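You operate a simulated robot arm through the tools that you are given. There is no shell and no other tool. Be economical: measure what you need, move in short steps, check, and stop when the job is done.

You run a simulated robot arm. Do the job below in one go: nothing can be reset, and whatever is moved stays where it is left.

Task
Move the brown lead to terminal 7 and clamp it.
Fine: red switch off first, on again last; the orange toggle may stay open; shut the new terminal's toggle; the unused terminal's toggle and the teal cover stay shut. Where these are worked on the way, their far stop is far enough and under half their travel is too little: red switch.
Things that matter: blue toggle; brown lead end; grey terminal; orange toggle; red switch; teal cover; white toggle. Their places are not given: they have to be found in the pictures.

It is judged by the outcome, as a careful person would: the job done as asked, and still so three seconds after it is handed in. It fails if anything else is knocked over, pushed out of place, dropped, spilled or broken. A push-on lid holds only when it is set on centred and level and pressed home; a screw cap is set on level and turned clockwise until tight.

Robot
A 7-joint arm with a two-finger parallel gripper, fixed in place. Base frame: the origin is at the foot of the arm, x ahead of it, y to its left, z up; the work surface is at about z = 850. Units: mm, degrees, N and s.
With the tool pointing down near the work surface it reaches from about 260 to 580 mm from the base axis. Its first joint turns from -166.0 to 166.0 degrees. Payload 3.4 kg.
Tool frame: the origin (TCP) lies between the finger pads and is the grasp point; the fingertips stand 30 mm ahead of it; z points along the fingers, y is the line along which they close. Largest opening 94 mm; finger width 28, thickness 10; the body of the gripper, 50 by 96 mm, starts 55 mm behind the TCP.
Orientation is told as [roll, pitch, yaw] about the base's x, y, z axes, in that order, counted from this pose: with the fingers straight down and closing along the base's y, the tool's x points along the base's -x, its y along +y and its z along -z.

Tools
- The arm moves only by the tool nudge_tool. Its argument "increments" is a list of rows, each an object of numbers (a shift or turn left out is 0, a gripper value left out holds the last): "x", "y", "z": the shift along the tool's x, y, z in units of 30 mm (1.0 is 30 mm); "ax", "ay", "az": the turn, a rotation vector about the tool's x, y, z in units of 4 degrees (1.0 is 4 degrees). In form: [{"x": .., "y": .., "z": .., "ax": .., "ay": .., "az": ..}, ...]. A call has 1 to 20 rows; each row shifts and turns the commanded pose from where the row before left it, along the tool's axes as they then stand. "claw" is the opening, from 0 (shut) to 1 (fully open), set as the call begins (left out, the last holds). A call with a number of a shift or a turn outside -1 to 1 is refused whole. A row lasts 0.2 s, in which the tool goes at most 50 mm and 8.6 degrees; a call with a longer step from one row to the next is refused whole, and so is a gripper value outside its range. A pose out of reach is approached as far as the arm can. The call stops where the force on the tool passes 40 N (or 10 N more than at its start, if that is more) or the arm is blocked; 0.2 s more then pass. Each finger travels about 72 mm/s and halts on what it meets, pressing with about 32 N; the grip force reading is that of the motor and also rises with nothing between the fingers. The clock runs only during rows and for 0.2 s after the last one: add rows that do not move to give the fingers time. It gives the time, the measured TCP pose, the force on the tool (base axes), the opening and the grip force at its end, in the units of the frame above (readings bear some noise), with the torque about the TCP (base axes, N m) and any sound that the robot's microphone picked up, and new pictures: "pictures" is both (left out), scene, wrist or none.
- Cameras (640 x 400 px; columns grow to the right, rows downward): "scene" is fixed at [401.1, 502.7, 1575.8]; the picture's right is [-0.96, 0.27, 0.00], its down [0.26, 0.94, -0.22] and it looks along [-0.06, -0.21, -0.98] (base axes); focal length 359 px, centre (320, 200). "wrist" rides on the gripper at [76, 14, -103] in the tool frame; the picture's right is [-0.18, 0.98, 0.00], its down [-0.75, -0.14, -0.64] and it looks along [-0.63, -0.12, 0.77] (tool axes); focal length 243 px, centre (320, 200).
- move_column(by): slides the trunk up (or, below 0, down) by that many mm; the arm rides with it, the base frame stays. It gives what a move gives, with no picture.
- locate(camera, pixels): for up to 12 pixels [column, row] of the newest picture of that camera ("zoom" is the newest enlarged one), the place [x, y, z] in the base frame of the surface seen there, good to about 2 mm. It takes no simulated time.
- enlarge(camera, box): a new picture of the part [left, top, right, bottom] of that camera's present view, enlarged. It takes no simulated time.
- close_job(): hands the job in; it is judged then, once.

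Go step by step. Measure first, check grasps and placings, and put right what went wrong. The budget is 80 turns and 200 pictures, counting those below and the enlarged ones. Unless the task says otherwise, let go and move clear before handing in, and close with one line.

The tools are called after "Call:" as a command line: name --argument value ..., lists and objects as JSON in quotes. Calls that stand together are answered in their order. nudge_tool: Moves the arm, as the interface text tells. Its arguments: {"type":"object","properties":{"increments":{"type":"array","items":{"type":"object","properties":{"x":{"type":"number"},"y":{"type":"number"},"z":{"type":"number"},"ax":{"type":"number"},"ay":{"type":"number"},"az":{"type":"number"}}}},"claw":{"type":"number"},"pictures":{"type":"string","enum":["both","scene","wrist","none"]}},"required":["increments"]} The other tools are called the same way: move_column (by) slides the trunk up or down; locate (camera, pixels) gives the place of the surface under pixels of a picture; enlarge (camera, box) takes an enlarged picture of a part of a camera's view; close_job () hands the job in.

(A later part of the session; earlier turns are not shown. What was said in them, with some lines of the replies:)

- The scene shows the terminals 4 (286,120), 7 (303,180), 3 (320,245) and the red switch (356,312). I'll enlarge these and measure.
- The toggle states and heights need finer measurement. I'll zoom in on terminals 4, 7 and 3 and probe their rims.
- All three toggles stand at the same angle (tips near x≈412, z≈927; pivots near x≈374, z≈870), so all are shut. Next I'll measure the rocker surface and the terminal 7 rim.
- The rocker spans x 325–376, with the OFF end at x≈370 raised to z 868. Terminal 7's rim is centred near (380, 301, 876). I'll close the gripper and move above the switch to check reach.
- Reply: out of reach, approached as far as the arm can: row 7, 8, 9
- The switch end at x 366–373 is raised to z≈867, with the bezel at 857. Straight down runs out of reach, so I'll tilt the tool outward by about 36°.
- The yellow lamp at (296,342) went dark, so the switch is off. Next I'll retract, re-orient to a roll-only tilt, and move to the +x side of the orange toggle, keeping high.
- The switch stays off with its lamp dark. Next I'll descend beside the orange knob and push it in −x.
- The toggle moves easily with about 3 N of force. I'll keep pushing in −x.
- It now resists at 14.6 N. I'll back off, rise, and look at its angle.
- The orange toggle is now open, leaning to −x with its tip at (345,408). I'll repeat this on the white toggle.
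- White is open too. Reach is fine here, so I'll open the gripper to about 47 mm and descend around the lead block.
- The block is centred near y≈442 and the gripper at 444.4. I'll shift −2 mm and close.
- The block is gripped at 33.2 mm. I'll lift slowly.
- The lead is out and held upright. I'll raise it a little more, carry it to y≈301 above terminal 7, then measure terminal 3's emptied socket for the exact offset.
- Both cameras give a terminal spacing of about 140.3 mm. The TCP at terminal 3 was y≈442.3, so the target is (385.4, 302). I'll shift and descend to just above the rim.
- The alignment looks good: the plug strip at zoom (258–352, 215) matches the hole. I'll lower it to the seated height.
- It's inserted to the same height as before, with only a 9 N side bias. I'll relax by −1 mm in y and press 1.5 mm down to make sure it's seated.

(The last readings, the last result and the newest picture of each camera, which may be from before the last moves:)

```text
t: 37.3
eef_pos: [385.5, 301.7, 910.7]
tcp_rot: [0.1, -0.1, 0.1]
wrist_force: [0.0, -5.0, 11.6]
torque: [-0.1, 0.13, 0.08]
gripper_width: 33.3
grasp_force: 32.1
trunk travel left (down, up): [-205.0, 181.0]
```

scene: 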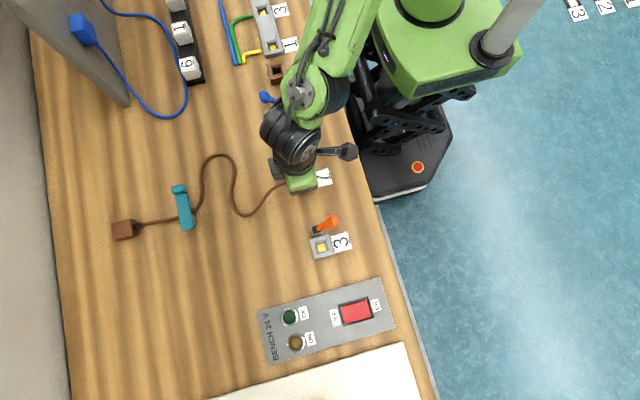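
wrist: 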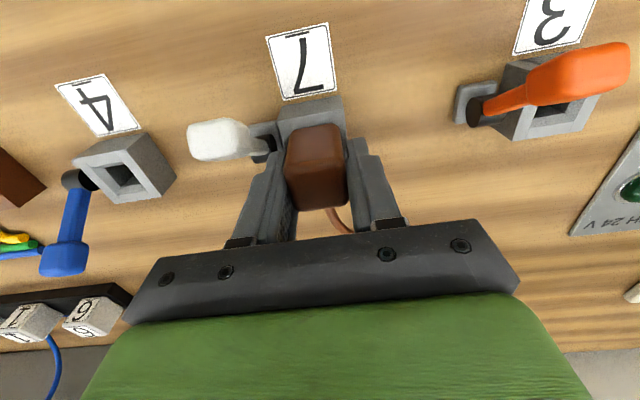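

It's seated, with an upward reaction of 11.6 N. I'll open slightly and rise straight.

Call:
nudge_tool --increments '[{}, {}, {"z": -0.3}, {"z": -0.5}, {"z": -0.6}, {"z": -0.6}, {"z": -0.6}, {}]' --claw 0.42

Call:
enlarge --camera "wrist" --box '[220, 30, 420, 180]'

```text
t: 39.1
eef_pos: [386.1, 302.1, 989.2]
tcp_rot: [0.1, 0.0, 0.1]
wrist_force: [-0.4, 1.1, -0.2]
torque: [0.02, -0.01, 0.01]
gripper_width: 39.7
grasp_force: 0.2
trunk travel left (down, up): [-205.0, 181.0]
```

scene: 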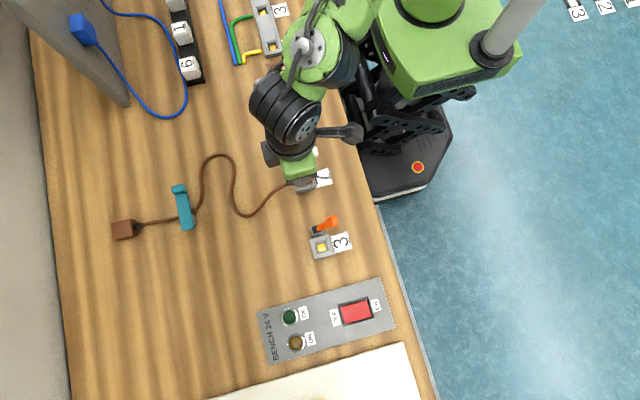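
wrist: 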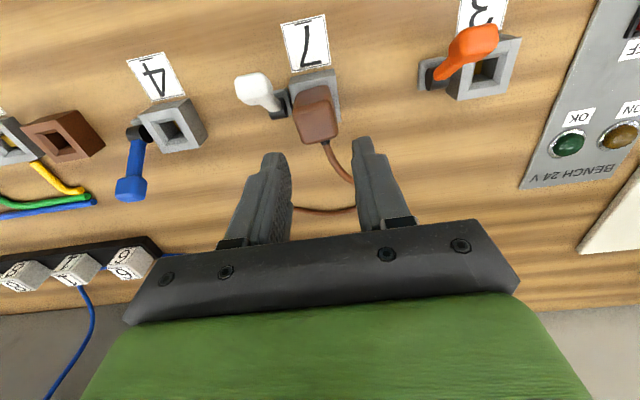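

```text
2.67 times, centred on (320, 105) of wrist
```

zoom: 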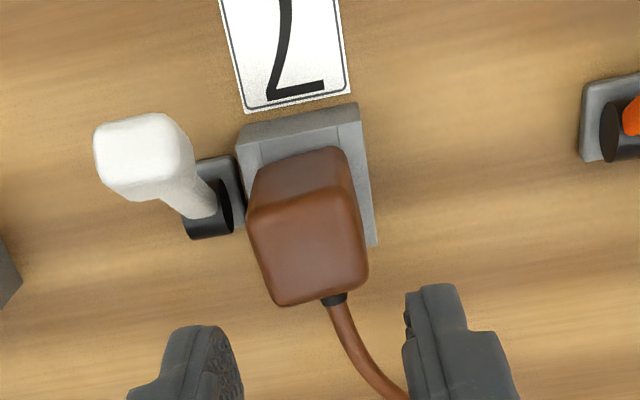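

The lead sits squarely in terminal 7. Next I'll go to the −x side of the white knob with closed fingers, to push it shut in +x.

Call:
nudge_tool --increments '[{"x": 0.717, "y": -0.41}, {"x": 0.717, "y": -0.41}, {"x": 0.717, "y": -0.41}, {"x": 0.717, "y": -0.41}, {"ax": -1}, {"ax": -1}, {"ax": -1}, {"ax": -1}, {"ax": -1}, {"ax": -1}, {}, {"y": -0.244, "z": 0.548}, {"y": -0.244, "z": 0.548}, {"y": -0.244, "z": 0.548}, {}]' --claw 0

```text
t: 42.3
eef_pos: [300.6, 253.3, 935.5]
tcp_rot: [24.0, 0.0, 0.0]
wrist_force: [0.1, 0.1, 0.2]
torque: [0.0, -0.02, 0.01]
gripper_width: 0.1
grasp_force: 32.4
trunk travel left (down, up): [-205.0, 181.0]
```

scene: 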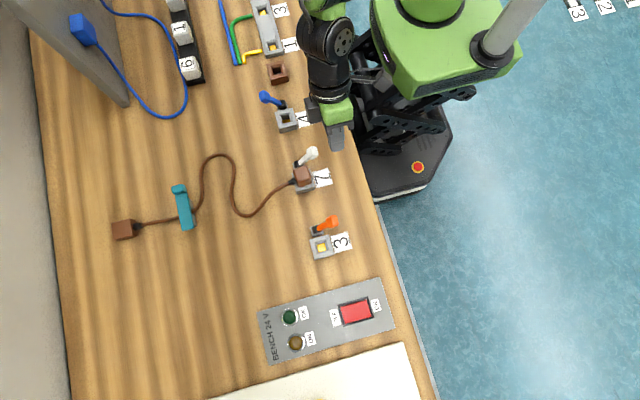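
wrist: 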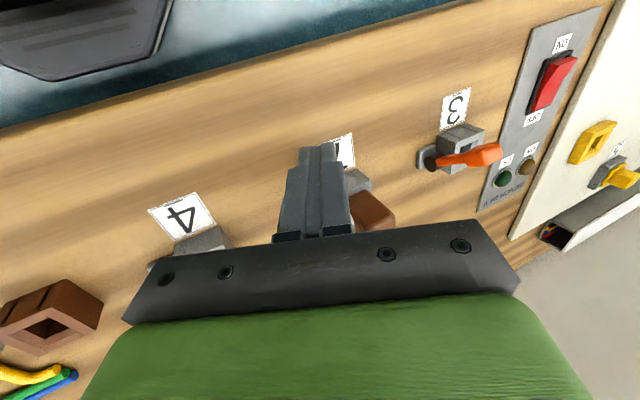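

Call:
nudge_tool --increments '[{"x": -0.3}, {"x": -0.25}, {"x": -0.25}, {"x": -0.25}, {"x": -0.25}, {"x": -0.25}, {"x": -0.25}, {"x": -0.25}, {"x": -0.25}, {"x": -0.25}, {"x": -0.15}, {}]'

```text
t: 44.9
eef_pos: [381.1, 252.7, 934.0]
tcp_rot: [24.0, 0.0, 0.0]
wrist_force: [0.3, -0.4, 0.1]
torque: [0.01, -0.03, 0.03]
gripper_width: 0.0
grasp_force: 32.4
trunk travel left (down, up): [-205.0, 181.0]
```

scene: 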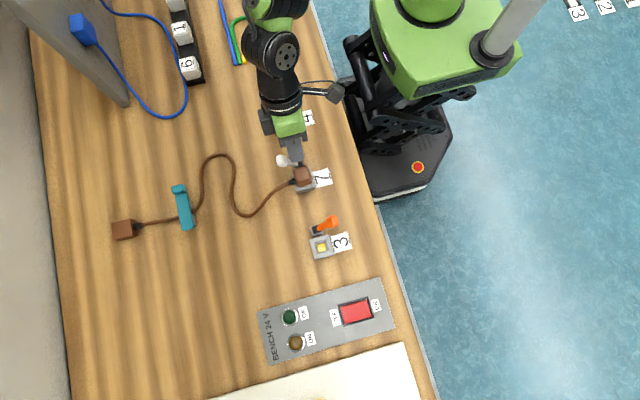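
wrist: 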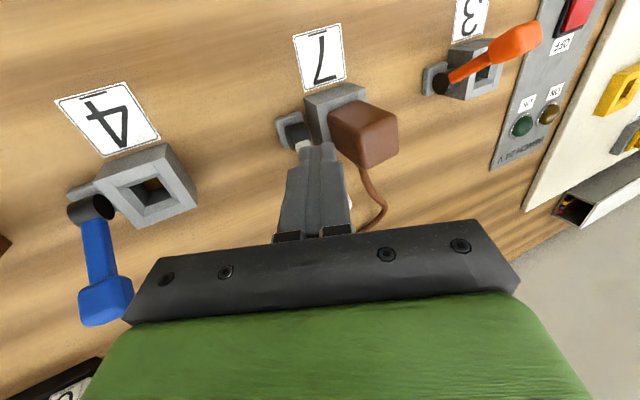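

Force is near zero, so it may have snapped over. I'll push a few mm more until I feel the stop, then back off and rise.

Call:
nudge_tool --increments '[{"x": -0.12}, {"x": -0.1}, {}]' --pictures "none"

```text
t: 45.7
eef_pos: [383.8, 252.1, 934.0]
tcp_rot: [24.0, 0.3, 0.3]
wrist_force: [-13.4, -2.1, -3.5]
torque: [0.04, 0.36, 0.1]
gripper_width: 0.2
grasp_force: 31.6
trunk travel left (down, up): [-205.0, 181.0]
```

The stop resists at 13.4 N. I'll back off, rise, and check.

Call:
nudge_tool --increments '[{"x": 0.5}, {"y": 0.27, "z": -0.609}, {"y": 0.27, "z": -0.609}, {"y": 0.27, "z": -0.609}, {"x": 0.8}, {"x": 0.8}, {}]'

Call:
enlarge --camera "scene" --box '[240, 130, 370, 260]'

Call:
locate --camera "scene" --pixels '[[282, 160], [285, 161], [290, 162], [303, 175], [300, 172], [306, 178]]'

```text
t: 47.3
eef_pos: [324.6, 252.4, 996.2]
tcp_rot: [24.0, 0.0, 0.1]
wrist_force: [-0.6, -0.1, 0.4]
torque: [0.0, 0.01, -0.04]
gripper_width: 0.0
grasp_force: 31.6
trunk travel left (down, up): [-205.0, 181.0]
```

scene: 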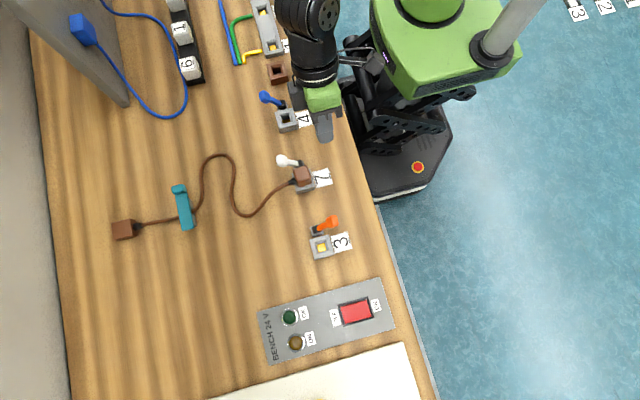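
wrist: 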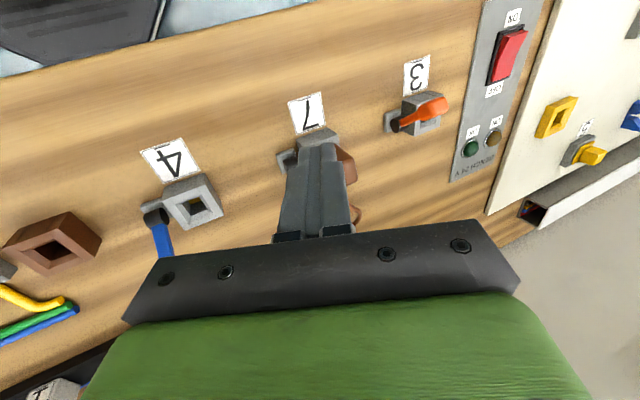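

```text
3.08 times, centred on (305, 195) of scene
```

zoom: 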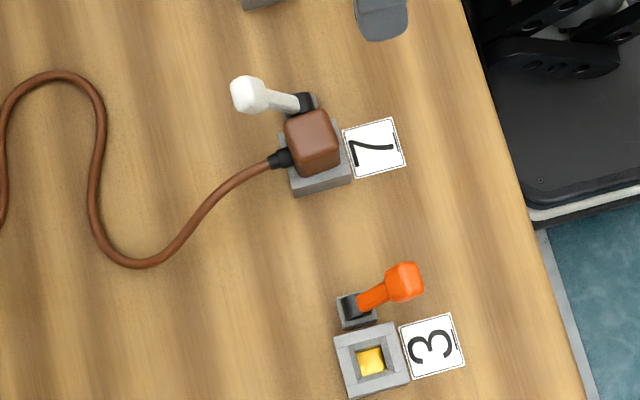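

```text
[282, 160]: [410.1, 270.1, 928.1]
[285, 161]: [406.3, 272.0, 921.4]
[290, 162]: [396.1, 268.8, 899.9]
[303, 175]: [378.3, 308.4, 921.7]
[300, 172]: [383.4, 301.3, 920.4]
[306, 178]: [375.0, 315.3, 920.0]
```

White is shut again and the lead top is at z≈921, as in terminal 3. Next I'll go above the ON end of the rocker at x≈333.

Call:
nudge_tool --increments '[{"x": -0.048, "y": 0.868, "z": 0.386}, {"x": -0.048, "y": 0.868, "z": 0.386}, {"x": -0.048, "y": 0.868, "z": 0.386}, {"x": -0.048, "y": 0.868, "z": 0.386}, {"x": -0.048, "y": 0.868, "z": 0.386}, {"x": -0.048, "y": 0.868, "z": 0.386}, {"x": -0.048, "y": 0.868, "z": 0.386}, {"x": -0.048, "y": 0.868, "z": 0.386}, {"ax": -0.34, "ay": -0.925, "az": -0.196}, {"ax": -0.34, "ay": -0.925, "az": -0.196}, {"ax": -0.34, "ay": -0.925, "az": -0.196}, {"ax": -0.34, "ay": -0.925, "az": -0.196}, {"ax": -0.34, "ay": -0.925, "az": -0.196}, {"x": 0.2375, "y": 0.39, "z": 0.83}, {"x": 0.2375, "y": 0.39, "z": 0.83}, {"x": 0.2375, "y": 0.39, "z": 0.83}, {"x": 0.2375, "y": 0.39, "z": 0.83}, {}]'

```text
t: 51.1
eef_pos: [335.9, 572.4, 927.9]
tcp_rot: [31.7, -18.2, -5.1]
wrist_force: [0.2, -0.2, -0.4]
torque: [0.03, 0.01, -0.02]
gripper_width: 0.1
grasp_force: 32.0
trunk travel left (down, up): [-205.0, 181.0]
```

scene: 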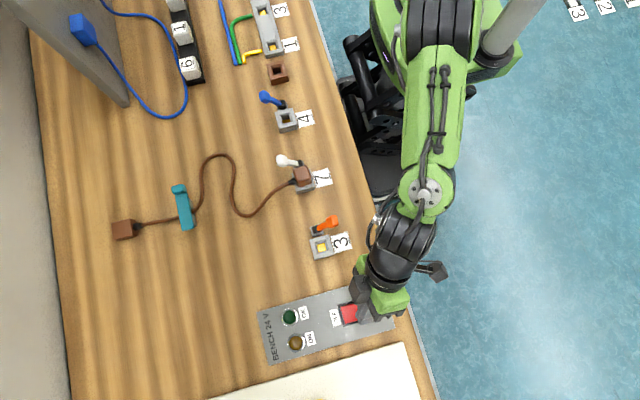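
wrist: 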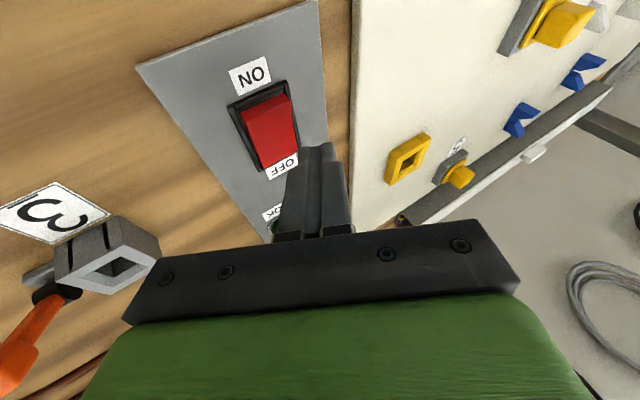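

Call:
nudge_tool --increments '[{"x": 0.104, "y": -0.166, "z": 0.27}, {"x": 0.104, "y": -0.166, "z": 0.27}, {"x": 0.104, "y": -0.166, "z": 0.27}, {"x": 0.035, "y": -0.055, "z": 0.09}, {}]'

```text
t: 52.3
eef_pos: [336.5, 571.7, 895.9]
tcp_rot: [31.8, -18.2, -5.2]
wrist_force: [0.0, 0.1, 2.1]
torque: [0.02, 0.02, 0.02]
gripper_width: 0.0
grasp_force: 32.4
trunk travel left (down, up): [-205.0, 181.0]
```

scene: 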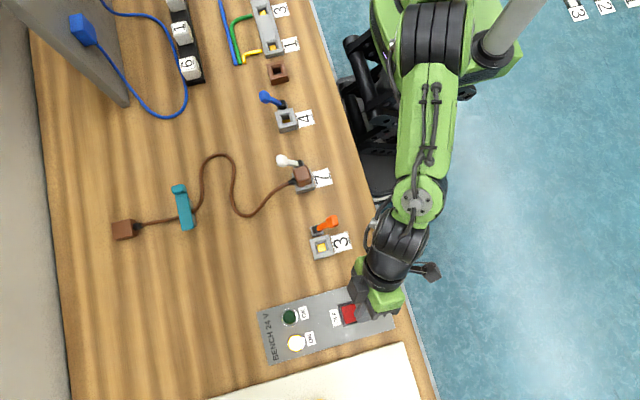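
wrist: 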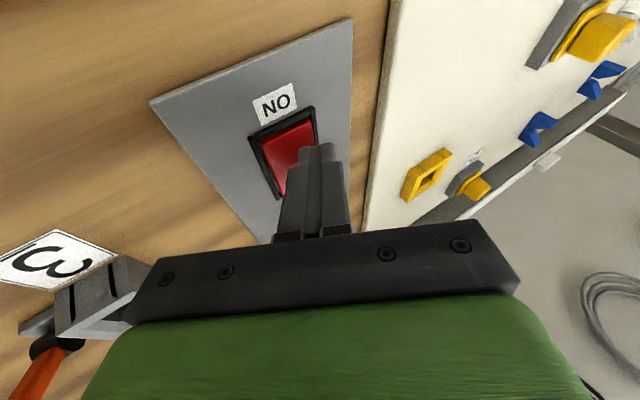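

The ON lamp is lit. I'll press 2.5 mm further to reach the stop, then retract clear.

Call:
nudge_tool --increments '[{"x": 0.026, "y": -0.042, "z": 0.068}, {}]' --pictures "none"

Call:
nudge_tool --increments '[{"x": -0.233, "y": 0.374, "z": -0.607}, {"x": -0.233, "y": 0.374, "z": -0.607}, {"x": -0.233, "y": 0.374, "z": -0.607}, {"x": -0.233, "y": 0.374, "z": -0.607}, {"x": -0.233, "y": 0.374, "z": -0.607}, {"z": -0.9}, {"z": -0.9}, {}]' --pictures "scene"

Call:
enlarge --camera "scene" --box '[255, 270, 405, 370]'

Call:
locate --camera "scene" --pixels '[[348, 314], [353, 312], [363, 309], [368, 308], [180, 190], [184, 208], [187, 227], [262, 95], [282, 160]]'

```text
t: 52.9
eef_pos: [335.4, 573.3, 896.4]
tcp_rot: [32.0, -18.3, -5.3]
wrist_force: [0.3, 1.3, 12.9]
torque: [0.15, -0.01, -0.01]
gripper_width: 0.0
grasp_force: 31.7
trunk travel left (down, up): [-205.0, 181.0]
```

```text
t: 54.7
eef_pos: [317.9, 545.4, 1047.2]
tcp_rot: [31.8, -18.1, -5.1]
wrist_force: [0.8, 0.1, -0.4]
torque: [0.0, 0.0, 0.01]
gripper_width: 0.0
grasp_force: 32.0
trunk travel left (down, up): [-205.0, 181.0]
```

scene: 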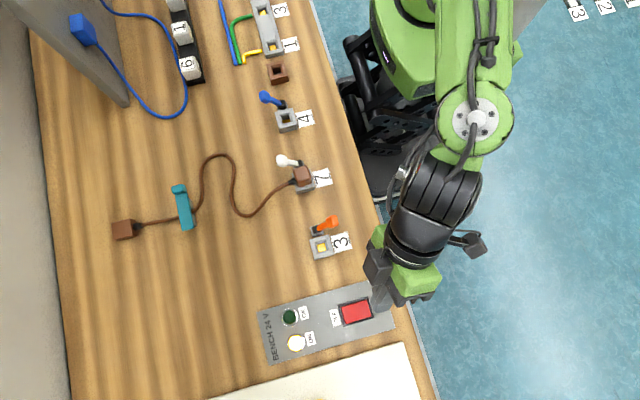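

```text
4.00 times, centred on (330, 320) of scene
```

zoom: 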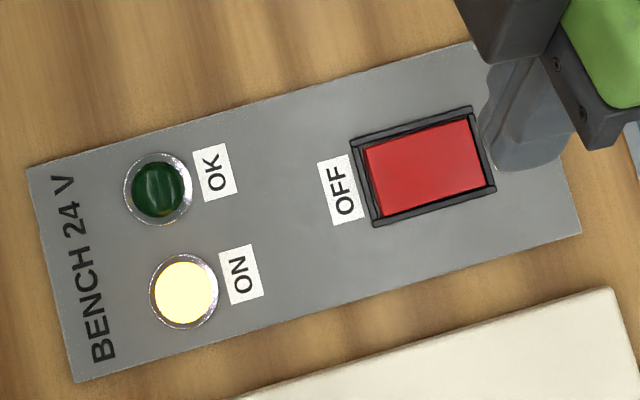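

```text
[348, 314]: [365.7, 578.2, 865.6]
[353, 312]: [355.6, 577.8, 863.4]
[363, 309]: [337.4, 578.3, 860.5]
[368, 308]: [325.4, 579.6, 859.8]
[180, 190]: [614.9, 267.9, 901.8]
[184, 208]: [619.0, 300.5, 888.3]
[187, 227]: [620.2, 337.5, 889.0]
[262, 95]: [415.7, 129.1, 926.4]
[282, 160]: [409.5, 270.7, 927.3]
```

The switch is on, the white toggle is shut, and the blue toggle and teal cover are unchanged. The OK lamp is dark, as it was at the start. I'll wait a moment and re-check it and terminal 7.

Call:
nudge_tool --increments '[{}, {}, {}, {}, {}, {}, {}, {}, {}, {}]' --pictures "scene"

Call:
enlarge --camera "scene" --box '[265, 145, 345, 195]'

Call:
locate --camera "zoom" --pixels '[[300, 245], [255, 215], [330, 205], [355, 280], [270, 300], [140, 120]]'

```text
t: 56.9
eef_pos: [319.4, 546.0, 1047.9]
tcp_rot: [31.7, -18.1, -5.1]
wrist_force: [0.6, 0.3, 1.3]
torque: [-0.01, -0.01, 0.04]
gripper_width: 0.0
grasp_force: 31.8
trunk travel left (down, up): [-205.0, 181.0]
```

scene: 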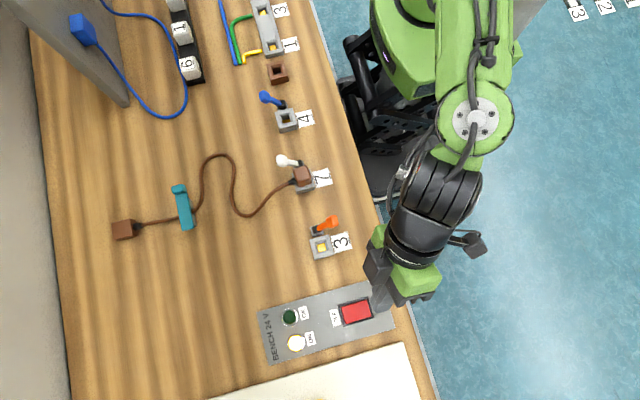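

```text
8.00 times, centred on (305, 170) of scene
```

zoom: 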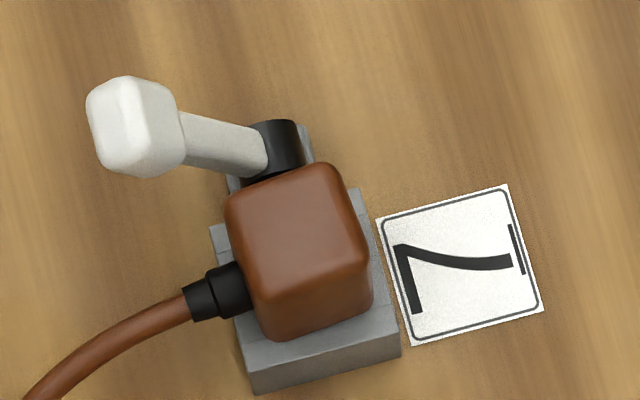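

```text
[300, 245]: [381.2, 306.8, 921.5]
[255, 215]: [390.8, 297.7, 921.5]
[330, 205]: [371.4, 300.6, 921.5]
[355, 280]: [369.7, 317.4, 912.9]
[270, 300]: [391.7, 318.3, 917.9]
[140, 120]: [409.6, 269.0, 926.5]
```

The lead sits level at the same height as before, its toggle is shut, power is on and the arm is clear. I'm handing the job in.

Call:
close_job

```text
The job is handed in.
```

The brown lead is now in terminal 7 and clamped with the white toggle. The red switch went off first and is back on with its ON lamp lit; the green OK lamp is dark, as it was at the start. The orange toggle is left open, and the blue toggle and teal cover are still shut.
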